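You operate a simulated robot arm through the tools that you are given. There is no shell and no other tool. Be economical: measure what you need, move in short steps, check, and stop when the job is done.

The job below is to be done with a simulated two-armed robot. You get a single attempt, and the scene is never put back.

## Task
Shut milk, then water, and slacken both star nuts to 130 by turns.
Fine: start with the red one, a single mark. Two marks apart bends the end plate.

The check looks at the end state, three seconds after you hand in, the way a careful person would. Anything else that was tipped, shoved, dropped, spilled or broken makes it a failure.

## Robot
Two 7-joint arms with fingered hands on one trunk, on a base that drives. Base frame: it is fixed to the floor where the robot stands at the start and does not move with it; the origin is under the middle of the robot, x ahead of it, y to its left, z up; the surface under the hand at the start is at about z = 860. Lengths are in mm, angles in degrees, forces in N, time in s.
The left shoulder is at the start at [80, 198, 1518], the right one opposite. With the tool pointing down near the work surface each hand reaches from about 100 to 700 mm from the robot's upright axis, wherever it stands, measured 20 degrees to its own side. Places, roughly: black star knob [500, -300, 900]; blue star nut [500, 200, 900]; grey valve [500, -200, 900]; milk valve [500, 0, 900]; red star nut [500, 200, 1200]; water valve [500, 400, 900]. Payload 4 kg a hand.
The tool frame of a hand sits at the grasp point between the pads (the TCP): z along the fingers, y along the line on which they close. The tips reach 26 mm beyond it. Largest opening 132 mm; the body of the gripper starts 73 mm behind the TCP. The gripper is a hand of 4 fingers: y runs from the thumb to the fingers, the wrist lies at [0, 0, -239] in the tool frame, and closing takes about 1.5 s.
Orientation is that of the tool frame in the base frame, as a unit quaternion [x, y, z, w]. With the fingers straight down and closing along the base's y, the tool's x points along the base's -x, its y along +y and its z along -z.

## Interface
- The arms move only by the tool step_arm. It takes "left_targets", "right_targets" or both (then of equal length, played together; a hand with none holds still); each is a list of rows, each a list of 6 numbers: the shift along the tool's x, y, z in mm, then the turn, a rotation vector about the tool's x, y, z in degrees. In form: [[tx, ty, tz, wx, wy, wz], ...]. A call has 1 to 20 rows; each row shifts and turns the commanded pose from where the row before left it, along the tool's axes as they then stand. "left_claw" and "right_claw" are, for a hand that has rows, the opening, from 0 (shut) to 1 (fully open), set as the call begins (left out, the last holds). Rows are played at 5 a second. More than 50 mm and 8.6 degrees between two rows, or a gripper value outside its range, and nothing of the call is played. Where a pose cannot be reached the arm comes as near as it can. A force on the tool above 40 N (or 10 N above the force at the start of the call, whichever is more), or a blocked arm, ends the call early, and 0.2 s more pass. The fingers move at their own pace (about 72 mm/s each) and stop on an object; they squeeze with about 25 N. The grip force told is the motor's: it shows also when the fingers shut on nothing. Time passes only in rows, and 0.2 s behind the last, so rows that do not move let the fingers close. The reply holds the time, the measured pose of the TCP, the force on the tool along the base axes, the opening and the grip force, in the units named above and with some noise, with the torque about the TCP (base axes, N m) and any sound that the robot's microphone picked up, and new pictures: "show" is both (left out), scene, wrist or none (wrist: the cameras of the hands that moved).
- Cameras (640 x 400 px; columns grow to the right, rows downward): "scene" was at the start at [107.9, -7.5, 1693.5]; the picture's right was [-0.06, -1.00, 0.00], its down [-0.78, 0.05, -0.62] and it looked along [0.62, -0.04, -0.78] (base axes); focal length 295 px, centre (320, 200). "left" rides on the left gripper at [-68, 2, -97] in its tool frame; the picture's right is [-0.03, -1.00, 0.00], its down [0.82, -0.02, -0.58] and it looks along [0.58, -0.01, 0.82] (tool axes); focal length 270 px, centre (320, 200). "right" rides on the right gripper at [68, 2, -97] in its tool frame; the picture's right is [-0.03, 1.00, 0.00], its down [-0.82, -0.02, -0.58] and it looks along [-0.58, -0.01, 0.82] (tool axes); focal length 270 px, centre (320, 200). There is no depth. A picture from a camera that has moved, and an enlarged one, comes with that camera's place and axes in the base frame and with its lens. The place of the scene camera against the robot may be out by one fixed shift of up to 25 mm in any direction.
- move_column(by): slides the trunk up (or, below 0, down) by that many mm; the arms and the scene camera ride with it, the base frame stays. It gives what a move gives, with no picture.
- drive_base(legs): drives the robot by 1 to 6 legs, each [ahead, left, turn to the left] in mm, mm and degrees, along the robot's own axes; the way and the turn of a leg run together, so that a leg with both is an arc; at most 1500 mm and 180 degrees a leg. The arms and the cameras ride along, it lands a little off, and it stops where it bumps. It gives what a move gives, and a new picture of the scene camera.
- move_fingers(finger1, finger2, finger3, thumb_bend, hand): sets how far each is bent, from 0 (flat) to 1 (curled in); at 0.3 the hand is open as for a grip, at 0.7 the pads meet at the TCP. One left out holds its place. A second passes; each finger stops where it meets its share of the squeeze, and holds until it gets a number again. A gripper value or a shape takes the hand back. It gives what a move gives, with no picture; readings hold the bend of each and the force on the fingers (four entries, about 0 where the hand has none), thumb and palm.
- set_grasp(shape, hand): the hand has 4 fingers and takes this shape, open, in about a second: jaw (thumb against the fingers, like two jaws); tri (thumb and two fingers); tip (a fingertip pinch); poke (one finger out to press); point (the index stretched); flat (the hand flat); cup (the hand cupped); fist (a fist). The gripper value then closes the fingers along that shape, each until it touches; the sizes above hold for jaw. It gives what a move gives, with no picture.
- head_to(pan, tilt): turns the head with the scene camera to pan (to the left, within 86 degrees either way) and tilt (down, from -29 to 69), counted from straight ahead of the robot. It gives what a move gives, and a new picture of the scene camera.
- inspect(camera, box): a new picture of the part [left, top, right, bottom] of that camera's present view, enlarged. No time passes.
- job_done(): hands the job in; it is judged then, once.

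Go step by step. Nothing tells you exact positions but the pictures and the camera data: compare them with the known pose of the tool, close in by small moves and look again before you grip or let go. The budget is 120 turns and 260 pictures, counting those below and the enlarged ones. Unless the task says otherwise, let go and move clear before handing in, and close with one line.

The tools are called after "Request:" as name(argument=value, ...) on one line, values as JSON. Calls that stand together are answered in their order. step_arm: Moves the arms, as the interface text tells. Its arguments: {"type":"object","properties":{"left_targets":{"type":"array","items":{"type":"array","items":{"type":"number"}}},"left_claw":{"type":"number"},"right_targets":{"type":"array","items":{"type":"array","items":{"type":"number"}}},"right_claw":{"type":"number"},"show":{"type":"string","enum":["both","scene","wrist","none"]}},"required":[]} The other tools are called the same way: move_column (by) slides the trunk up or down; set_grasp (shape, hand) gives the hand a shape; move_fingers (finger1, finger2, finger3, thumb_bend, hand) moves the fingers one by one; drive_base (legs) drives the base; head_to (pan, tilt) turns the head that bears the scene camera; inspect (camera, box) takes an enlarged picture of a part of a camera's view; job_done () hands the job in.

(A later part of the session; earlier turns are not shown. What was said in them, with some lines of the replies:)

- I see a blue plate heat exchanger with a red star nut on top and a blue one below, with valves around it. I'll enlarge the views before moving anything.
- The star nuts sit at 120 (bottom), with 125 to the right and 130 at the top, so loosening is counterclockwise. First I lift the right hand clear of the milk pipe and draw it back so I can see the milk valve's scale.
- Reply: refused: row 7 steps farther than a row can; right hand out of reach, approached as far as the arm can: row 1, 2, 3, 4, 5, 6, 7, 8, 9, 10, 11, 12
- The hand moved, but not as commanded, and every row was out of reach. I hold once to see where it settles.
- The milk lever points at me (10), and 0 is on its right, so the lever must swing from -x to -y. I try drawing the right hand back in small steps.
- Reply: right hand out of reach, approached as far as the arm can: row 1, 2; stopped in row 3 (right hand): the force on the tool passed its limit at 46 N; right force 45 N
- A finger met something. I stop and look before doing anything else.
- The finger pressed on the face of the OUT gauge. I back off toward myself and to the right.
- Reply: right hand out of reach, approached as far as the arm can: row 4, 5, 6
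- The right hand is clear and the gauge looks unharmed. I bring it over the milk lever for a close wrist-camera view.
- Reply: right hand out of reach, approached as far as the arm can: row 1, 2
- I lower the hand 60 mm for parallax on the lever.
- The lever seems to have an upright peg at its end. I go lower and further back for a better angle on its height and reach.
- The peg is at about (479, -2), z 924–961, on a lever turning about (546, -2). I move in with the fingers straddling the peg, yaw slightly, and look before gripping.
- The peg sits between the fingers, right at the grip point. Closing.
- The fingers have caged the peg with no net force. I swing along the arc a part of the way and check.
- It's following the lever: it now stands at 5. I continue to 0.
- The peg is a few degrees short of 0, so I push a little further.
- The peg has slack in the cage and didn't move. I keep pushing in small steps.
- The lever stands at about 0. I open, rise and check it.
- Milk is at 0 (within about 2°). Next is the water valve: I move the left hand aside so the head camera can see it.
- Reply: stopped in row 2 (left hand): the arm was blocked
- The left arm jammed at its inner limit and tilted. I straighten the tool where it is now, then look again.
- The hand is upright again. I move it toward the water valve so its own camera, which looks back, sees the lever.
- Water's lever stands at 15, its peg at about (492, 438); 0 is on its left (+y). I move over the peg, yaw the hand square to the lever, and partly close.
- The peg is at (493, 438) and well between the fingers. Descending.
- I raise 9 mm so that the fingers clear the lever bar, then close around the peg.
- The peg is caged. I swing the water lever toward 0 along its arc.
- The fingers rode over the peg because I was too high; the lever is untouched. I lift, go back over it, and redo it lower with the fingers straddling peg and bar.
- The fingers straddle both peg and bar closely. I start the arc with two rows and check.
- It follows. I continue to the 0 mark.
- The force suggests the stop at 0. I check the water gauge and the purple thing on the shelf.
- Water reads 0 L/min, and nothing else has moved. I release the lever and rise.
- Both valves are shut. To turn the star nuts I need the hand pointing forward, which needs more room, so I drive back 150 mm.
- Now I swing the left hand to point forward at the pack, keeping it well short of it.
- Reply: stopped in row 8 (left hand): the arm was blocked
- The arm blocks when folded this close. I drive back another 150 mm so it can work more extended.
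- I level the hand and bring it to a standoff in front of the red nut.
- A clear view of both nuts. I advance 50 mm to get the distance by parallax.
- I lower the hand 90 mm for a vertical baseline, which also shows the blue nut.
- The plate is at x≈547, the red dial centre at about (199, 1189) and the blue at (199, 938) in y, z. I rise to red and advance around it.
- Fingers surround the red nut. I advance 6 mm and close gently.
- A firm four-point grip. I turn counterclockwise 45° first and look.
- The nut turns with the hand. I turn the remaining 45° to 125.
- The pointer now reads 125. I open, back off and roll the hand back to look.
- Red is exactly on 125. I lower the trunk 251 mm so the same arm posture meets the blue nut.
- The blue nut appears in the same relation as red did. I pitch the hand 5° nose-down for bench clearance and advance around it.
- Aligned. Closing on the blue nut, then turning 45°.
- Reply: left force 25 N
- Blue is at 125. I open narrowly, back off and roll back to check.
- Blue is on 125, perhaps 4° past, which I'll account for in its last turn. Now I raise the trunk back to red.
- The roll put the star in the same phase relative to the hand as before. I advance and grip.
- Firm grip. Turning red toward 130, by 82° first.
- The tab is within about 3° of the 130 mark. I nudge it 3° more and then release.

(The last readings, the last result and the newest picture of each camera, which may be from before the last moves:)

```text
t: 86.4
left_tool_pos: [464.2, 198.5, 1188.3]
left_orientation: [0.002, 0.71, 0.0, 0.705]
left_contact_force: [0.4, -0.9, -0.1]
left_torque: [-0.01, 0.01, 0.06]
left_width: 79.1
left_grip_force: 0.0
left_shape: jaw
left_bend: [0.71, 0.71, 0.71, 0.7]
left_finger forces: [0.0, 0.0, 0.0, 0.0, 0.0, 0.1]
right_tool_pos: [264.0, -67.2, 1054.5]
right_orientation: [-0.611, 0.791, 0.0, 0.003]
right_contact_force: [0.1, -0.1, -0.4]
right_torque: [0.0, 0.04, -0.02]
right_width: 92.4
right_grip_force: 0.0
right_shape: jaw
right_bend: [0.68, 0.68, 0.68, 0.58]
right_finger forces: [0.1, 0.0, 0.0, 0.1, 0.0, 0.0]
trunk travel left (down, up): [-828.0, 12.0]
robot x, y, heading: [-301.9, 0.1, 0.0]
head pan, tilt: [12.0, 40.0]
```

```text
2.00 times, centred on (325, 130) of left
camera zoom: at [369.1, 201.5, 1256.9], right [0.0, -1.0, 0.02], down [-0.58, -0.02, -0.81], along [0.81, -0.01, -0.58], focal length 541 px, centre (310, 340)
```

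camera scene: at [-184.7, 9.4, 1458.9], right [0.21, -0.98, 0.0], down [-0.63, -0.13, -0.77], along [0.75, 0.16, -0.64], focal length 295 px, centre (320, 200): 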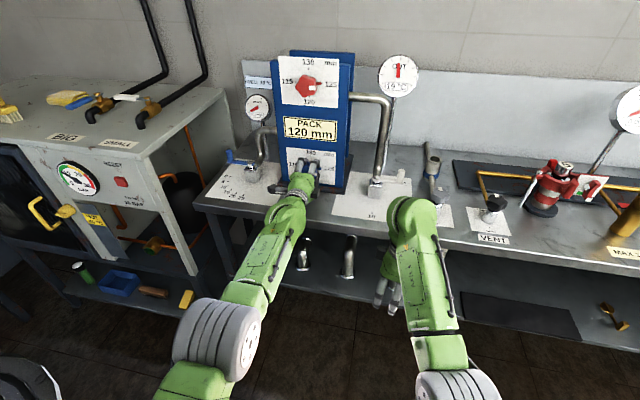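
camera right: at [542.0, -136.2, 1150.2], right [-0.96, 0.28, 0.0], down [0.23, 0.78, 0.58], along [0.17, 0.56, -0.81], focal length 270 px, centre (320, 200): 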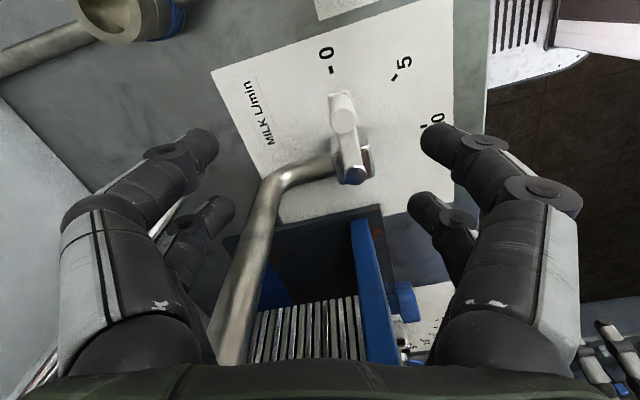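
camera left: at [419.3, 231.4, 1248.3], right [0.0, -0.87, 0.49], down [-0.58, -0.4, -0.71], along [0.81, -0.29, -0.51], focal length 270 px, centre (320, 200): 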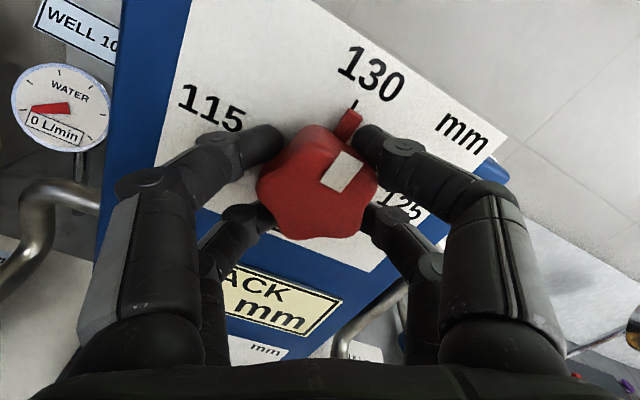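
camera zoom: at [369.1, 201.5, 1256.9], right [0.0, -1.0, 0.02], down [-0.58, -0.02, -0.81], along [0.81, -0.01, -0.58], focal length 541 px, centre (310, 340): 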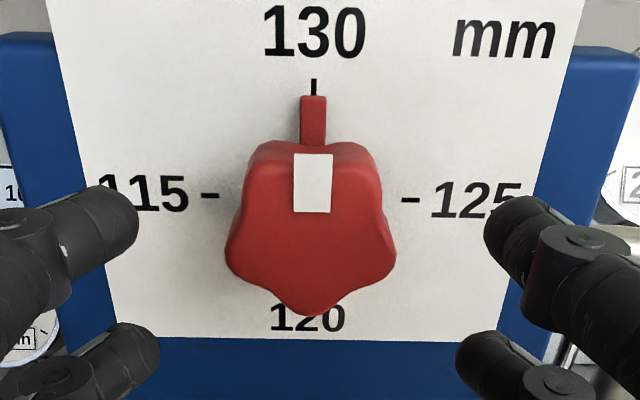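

Red is exactly on 130. Now blue's second mark: trunk down, pitch 5°, and roll for the same grip.

Request:
move_column(by=-251)

Request:
step_arm(left_targets=[[0, 0, 0, 0, 5, 0], [0, 0, 0, 0, 0, 8], [0, 0, 0, 0, 0, 8], [0, 0, 0, 0, 0, 8], [0, 0, 0, 0, 0, 8], [0, 0, 0, 0, 0, 8], [0, 0, 0, 0, 0, 8], [0, 0, 0, 0, 0, 2], [0, 0, 0, 0, 0, 0]], left_claw=0.65, show="both")

```text
t: 89.0
left_tool_pos: [464.8, 199.2, 937.7]
left_orientation: [0.001, 0.709, -0.001, 0.705]
left_contact_force: [-0.3, 0.4, -0.2]
left_torque: [0.03, 0.01, 0.04]
left_width: 78.9
left_grip_force: 0.1
left_shape: jaw
left_bend: [0.71, 0.71, 0.71, 0.7]
left_finger forces: [0.0, 0.0, 0.0, 0.0, 0.0, 0.1]
right_tool_pos: [264.1, -67.6, 802.9]
right_orientation: [-0.611, 0.792, -0.001, 0.003]
right_contact_force: [0.6, 0.3, -0.1]
right_torque: [-0.03, -0.01, -0.01]
right_width: 92.2
right_grip_force: 0.0
right_shape: jaw
right_bend: [0.68, 0.68, 0.68, 0.58]
right_finger forces: [0.1, 0.0, 0.0, 0.1, 0.0, 0.0]
trunk travel left (down, up): [-577.0, 263.0]
robot x, y, heading: [-294.2, -2.3, 0.3]
head pan, tilt: [12.0, 40.0]
```

```text
t: 91.0
left_tool_pos: [464.1, 199.4, 938.0]
left_orientation: [0.314, 0.67, 0.285, 0.61]
left_contact_force: [0.9, -0.1, -0.2]
left_torque: [0.01, -0.03, -0.03]
left_width: 85.2
left_grip_force: 0.1
left_shape: jaw
left_bend: [0.7, 0.7, 0.7, 0.65]
left_finger forces: [0.0, 0.0, 0.0, 0.0, 0.0, 0.1]
right_tool_pos: [263.5, -68.4, 804.0]
right_orientation: [-0.612, 0.791, -0.001, 0.004]
right_contact_force: [0.5, 0.2, -0.1]
right_torque: [-0.02, 0.0, -0.01]
right_width: 92.1
right_grip_force: 0.1
right_shape: jaw
right_bend: [0.68, 0.68, 0.68, 0.58]
right_finger forces: [0.1, 0.1, 0.0, 0.0, 0.0, 0.1]
trunk travel left (down, up): [-577.0, 263.0]
robot x, y, heading: [-300.8, 2.1, 0.0]
head pan, tilt: [12.0, 40.0]
camera scene: at [-183.5, 14.9, 1458.6], right [0.21, -0.98, 0.0], down [-0.63, -0.13, -0.77], along [0.75, 0.16, -0.64], focal length 295 px, centre (320, 200)
camera left: at [372.4, 148.5, 991.1], right [-0.07, -0.66, -0.75], down [-0.62, 0.61, -0.48], along [0.78, 0.43, -0.46], focal length 270 px, centre (320, 200)
```

scene: 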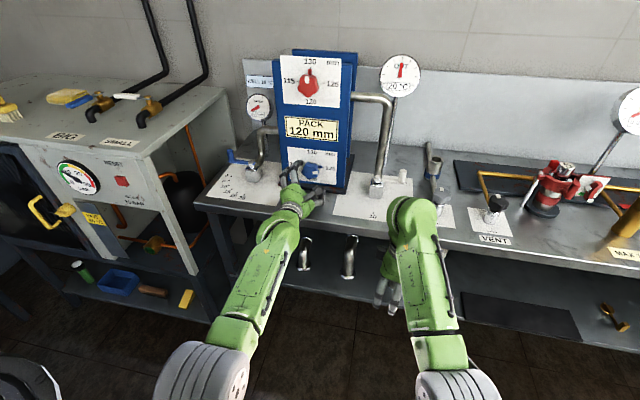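
left: 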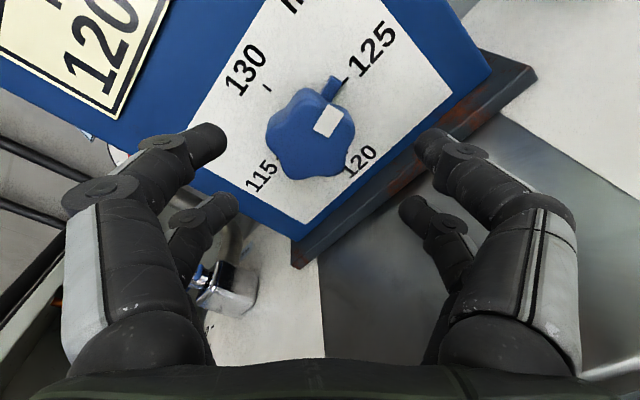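

Request:
step_arm(left_targets=[[-1.4, 1.7, 25.3, 0, 0, 0], [-1.4, 1.7, 25.3, 0, 0, 0], [0, 0, 0, 0, 0, 0]], left_claw=0.55, show="wrist")

```text
t: 91.8
left_tool_pos: [514.2, 199.4, 938.0]
left_orientation: [0.314, 0.67, 0.285, 0.61]
left_contact_force: [-1.1, -0.5, 0.8]
left_torque: [0.0, 0.03, -0.01]
left_width: 72.9
left_grip_force: 0.1
left_shape: jaw
left_bend: [0.72, 0.72, 0.72, 0.7]
left_finger forces: [0.1, 0.0, 0.0, 0.1, 0.0, 0.0]
right_tool_pos: [263.5, -67.0, 802.9]
right_orientation: [-0.611, 0.791, -0.001, 0.003]
right_contact_force: [0.1, 0.6, 0.2]
right_torque: [-0.03, -0.02, -0.02]
right_width: 92.3
right_grip_force: 0.0
right_shape: jaw
right_bend: [0.68, 0.68, 0.68, 0.58]
right_finger forces: [0.1, 0.0, 0.1, 0.0, 0.0, 0.0]
trunk travel left (down, up): [-577.0, 263.0]
robot x, y, heading: [-297.7, -0.2, 0.2]
head pan, tilt: [12.0, 40.0]
camera left: at [422.3, 148.4, 991.8], right [-0.07, -0.66, -0.75], down [-0.62, 0.61, -0.48], along [0.78, 0.43, -0.46], focal length 270 px, centre (320, 200)
```

left: 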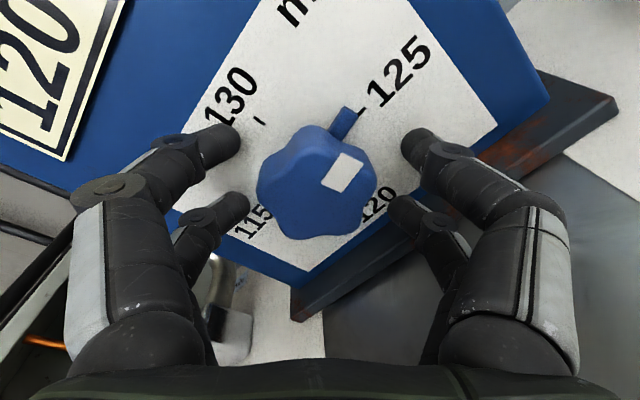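

Same phase as red had. Gripping and turning blue by 79°, then I'll look.

Request:
step_arm(left_targets=[[0, 0, 0, 0, 0, 0], [0, 0, 0, 0, 0, 0], [0, 0, 0, 0, 0, 0], [0, 0, 0, 0, 0, 0], [0, 0, 0, 0, 0, 0], [0, 0, 0, 0, 0, 0]], left_claw=0, show="none")

Request:
step_arm(left_targets=[[0, 0, 0, 0, 0, -7.5], [0, 0, 0, 0, 0, -7.5], [0, 0, 0, 0, 0, -7.5], [0, 0, 0, 0, 0, -7.5], [0, 0, 0, 0, 0, -7.5], [0, 0, 0, 0, 0, -7.5], [0, 0, 0, 0, 0, -7.5], [0, 0, 0, 0, 0, -7.5], [0, 0, 0, 0, 0, -7.5], [0, 0, 0, 0, 0, -7.5], [0, 0, 0, 0, 0, -4.0], [0, 0, 0, 0, 0, 0]], show="wrist")

Request:
inspect(camera="left", box=[220, 60, 420, 260])

```text
t: 93.2
left_tool_pos: [516.5, 197.8, 936.7]
left_orientation: [0.314, 0.67, 0.284, 0.61]
left_contact_force: [3.7, -0.2, -0.5]
left_torque: [0.0, 0.09, -0.05]
left_width: 26.4
left_grip_force: 24.8
left_shape: jaw
left_bend: [0.74, 0.73, 0.73, 0.7]
left_finger forces: [24.7, 23.3, 19.1, 0.0, 23.7, 0.0]
right_tool_pos: [264.1, -67.7, 802.2]
right_orientation: [-0.612, 0.791, 0.001, 0.003]
right_contact_force: [-0.5, 0.1, -0.3]
right_torque: [0.0, -0.02, 0.01]
right_width: 92.3
right_grip_force: 0.1
right_shape: jaw
right_bend: [0.68, 0.68, 0.68, 0.58]
right_finger forces: [0.0, 0.0, 0.1, 0.1, 0.0, 0.0]
trunk travel left (down, up): [-577.0, 263.0]
robot x, y, heading: [-297.2, 0.6, 0.1]
head pan, tilt: [12.0, 40.0]
```

```text
t: 95.8
left_tool_pos: [514.7, 195.9, 940.0]
left_orientation: [-0.183, 0.715, -0.169, 0.653]
left_contact_force: [6.1, -16.1, 9.1]
left_torque: [0.08, -0.79, -1.06]
left_width: 26.9
left_grip_force: 24.8
left_shape: jaw
left_bend: [0.73, 0.73, 0.73, 0.71]
left_finger forces: [26.4, 23.5, 26.2, 0.0, 30.3, 0.0]
right_tool_pos: [263.8, -70.2, 803.7]
right_orientation: [-0.612, 0.791, 0.001, 0.004]
right_contact_force: [0.5, 0.4, -0.1]
right_torque: [-0.02, 0.01, -0.01]
right_width: 92.0
right_grip_force: 0.1
right_shape: jaw
right_bend: [0.68, 0.68, 0.68, 0.58]
right_finger forces: [0.0, 0.1, 0.0, 0.1, 0.1, 0.0]
trunk travel left (down, up): [-577.0, 263.0]
robot x, y, heading: [-299.3, 4.9, 0.3]
head pan, tilt: [12.0, 40.0]
camera left: at [424.6, 231.3, 1006.6], right [0.04, -0.86, 0.5], down [-0.64, -0.41, -0.65], along [0.77, -0.29, -0.57], focal length 270 px, centre (320, 200)
```

left: 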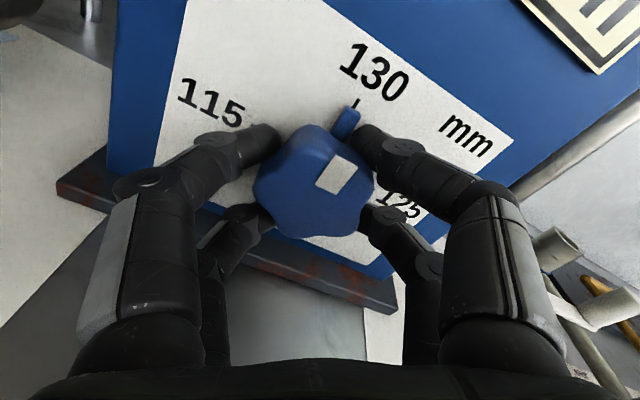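

```text
2.00 times, centred on (320, 160) of left
camera zoom: at [424.6, 231.3, 1006.6], right [0.04, -0.86, 0.5], down [-0.64, -0.41, -0.65], along [0.77, -0.29, -0.57], focal length 541 px, centre (320, 280)
```

zoom: 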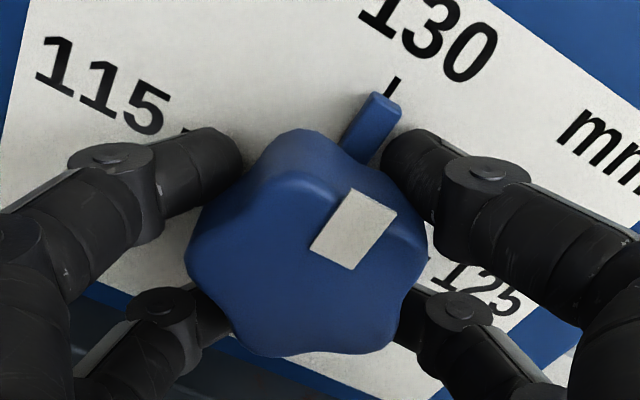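

The tab appears to be right on 130. I release, back off and check from straight ahead.

Request:
step_arm(left_targets=[[0, 0, 0, 0, 0, 0], [0, 0, 0, 0, 0, 0], [0, 0, 0, 0, 0, 0], [0, 0, 0, 0, 0, 0], [0, 0, -25, 0, 0, 0], [0, 0, -25, 0, 0, 0], [0, 0, 0, 0, 0, 8], [0, 0, 0, 0, 0, 8], [0, 0, 0, 0, 0, 8], [0, 0, 0, 0, 0, 5], [0, 0, 0, 0, 0, 0]], left_claw=0.6, show="scene")

Request:
inspect(camera="left", box=[220, 30, 430, 230])

Request:
inspect(camera="scene", box=[200, 30, 460, 230])

```text
t: 98.2
left_tool_pos: [465.3, 199.1, 943.4]
left_orientation: [0.002, 0.74, -0.001, 0.673]
left_contact_force: [0.1, 0.8, -0.4]
left_torque: [0.0, 0.0, 0.0]
left_width: 78.9
left_grip_force: 0.0
left_shape: jaw
left_bend: [0.71, 0.71, 0.71, 0.7]
left_finger forces: [0.1, 0.0, 0.0, 0.1, 0.0, 0.0]
right_tool_pos: [263.1, -68.6, 802.6]
right_orientation: [-0.612, 0.791, -0.001, 0.004]
right_contact_force: [-0.1, -0.9, 0.0]
right_torque: [0.05, -0.03, -0.02]
right_width: 92.2
right_grip_force: 0.0
right_shape: jaw
right_bend: [0.68, 0.68, 0.68, 0.58]
right_finger forces: [0.0, 0.1, 0.1, 0.0, 0.0, 0.0]
trunk travel left (down, up): [-577.0, 263.0]
robot x, y, heading: [-298.2, -0.7, 0.1]
head pan, tilt: [12.0, 40.0]
camera scene: at [-183.7, 14.9, 1458.7], right [0.21, -0.98, 0.0], down [-0.63, -0.13, -0.77], along [0.75, 0.16, -0.64], focal length 295 px, centre (320, 200)
```

scene: 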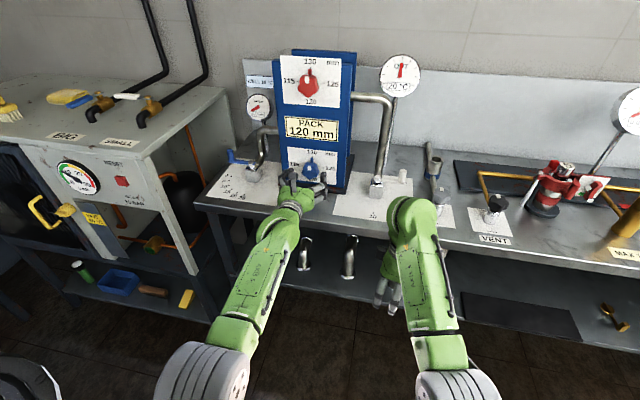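

```text
2.00 times, centred on (325, 130) of left
camera zoom: at [375.4, 201.6, 1018.9], right [0.0, -1.0, 0.02], down [-0.65, -0.02, -0.76], along [0.76, -0.01, -0.65], focal length 541 px, centre (310, 340)
```

zoom: 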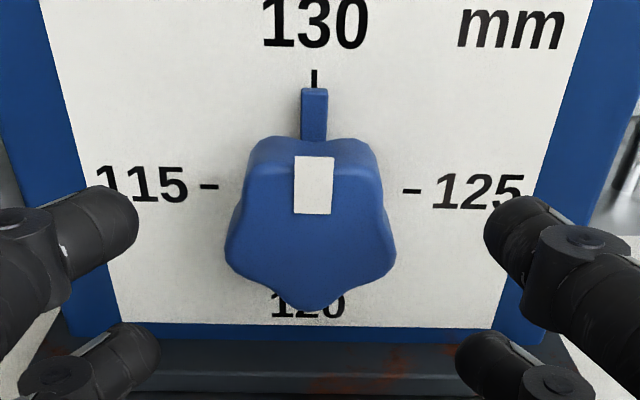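

```text
2.00 times, centred on (330, 130) of scene
camera zoom: at [-183.7, 14.9, 1458.7], right [0.21, -0.98, 0.0], down [-0.63, -0.13, -0.77], along [0.75, 0.16, -0.64], focal length 589 px, centre (300, 340)
```

zoom: 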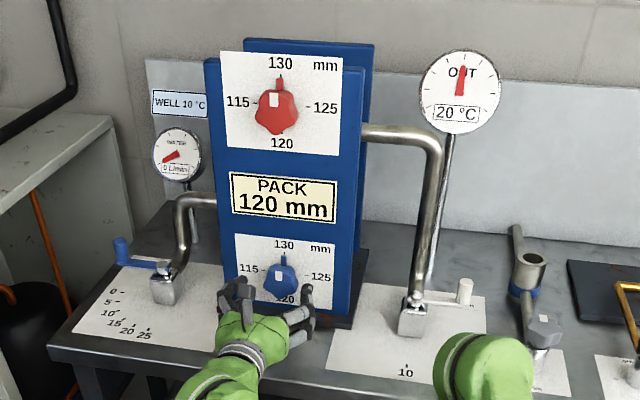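

Everything is where it should be: red and blue on 130, milk and water at 0. I back the robot away and hand in.

Request:
drive_base(legs=[[-120, 0, 0]])

```text
t: 99.4
left_tool_pos: [348.9, 198.7, 941.7]
left_orientation: [0.0, 0.74, 0.0, 0.673]
left_contact_force: [0.6, -0.5, 0.6]
left_torque: [0.02, -0.02, 0.02]
left_width: 78.5
left_grip_force: 0.0
left_shape: jaw
left_bend: [0.71, 0.71, 0.71, 0.7]
left_finger forces: [0.0, 0.0, 0.1, 0.1, 0.0, 0.1]
right_tool_pos: [146.9, -67.0, 802.5]
right_orientation: [-0.611, 0.791, -0.001, 0.002]
right_contact_force: [0.1, 0.1, 1.0]
right_torque: [-0.01, -0.02, 0.01]
right_width: 92.4
right_grip_force: 0.1
right_shape: jaw
right_bend: [0.68, 0.68, 0.68, 0.58]
right_finger forces: [0.1, 0.0, 0.0, 0.1, 0.0, 0.1]
trunk travel left (down, up): [-577.0, 263.0]
robot x, y, heading: [-412.1, -3.0, 0.3]
head pan, tilt: [12.0, 40.0]
camera scene: at [-299.3, 14.7, 1458.5], right [0.21, -0.98, 0.0], down [-0.63, -0.14, -0.77], along [0.75, 0.16, -0.64], focal length 295 px, centre (320, 200)
```

scene: 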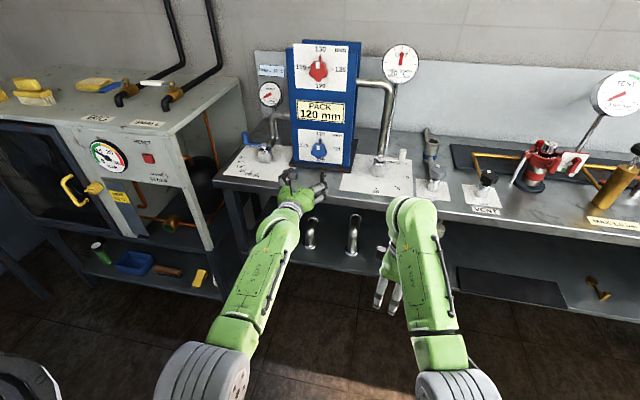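

The robot is clear of the bench and the scene looks undisturbed, so I hand in.

Request:
job_done()

```text
The job is handed in.
```

Milk and then water are shut, and both star nuts are at 130, slackened one mark at a time by turns starting with red; early on a finger pressed the OUT gauge's face at about 46 N, and I saw no damage.
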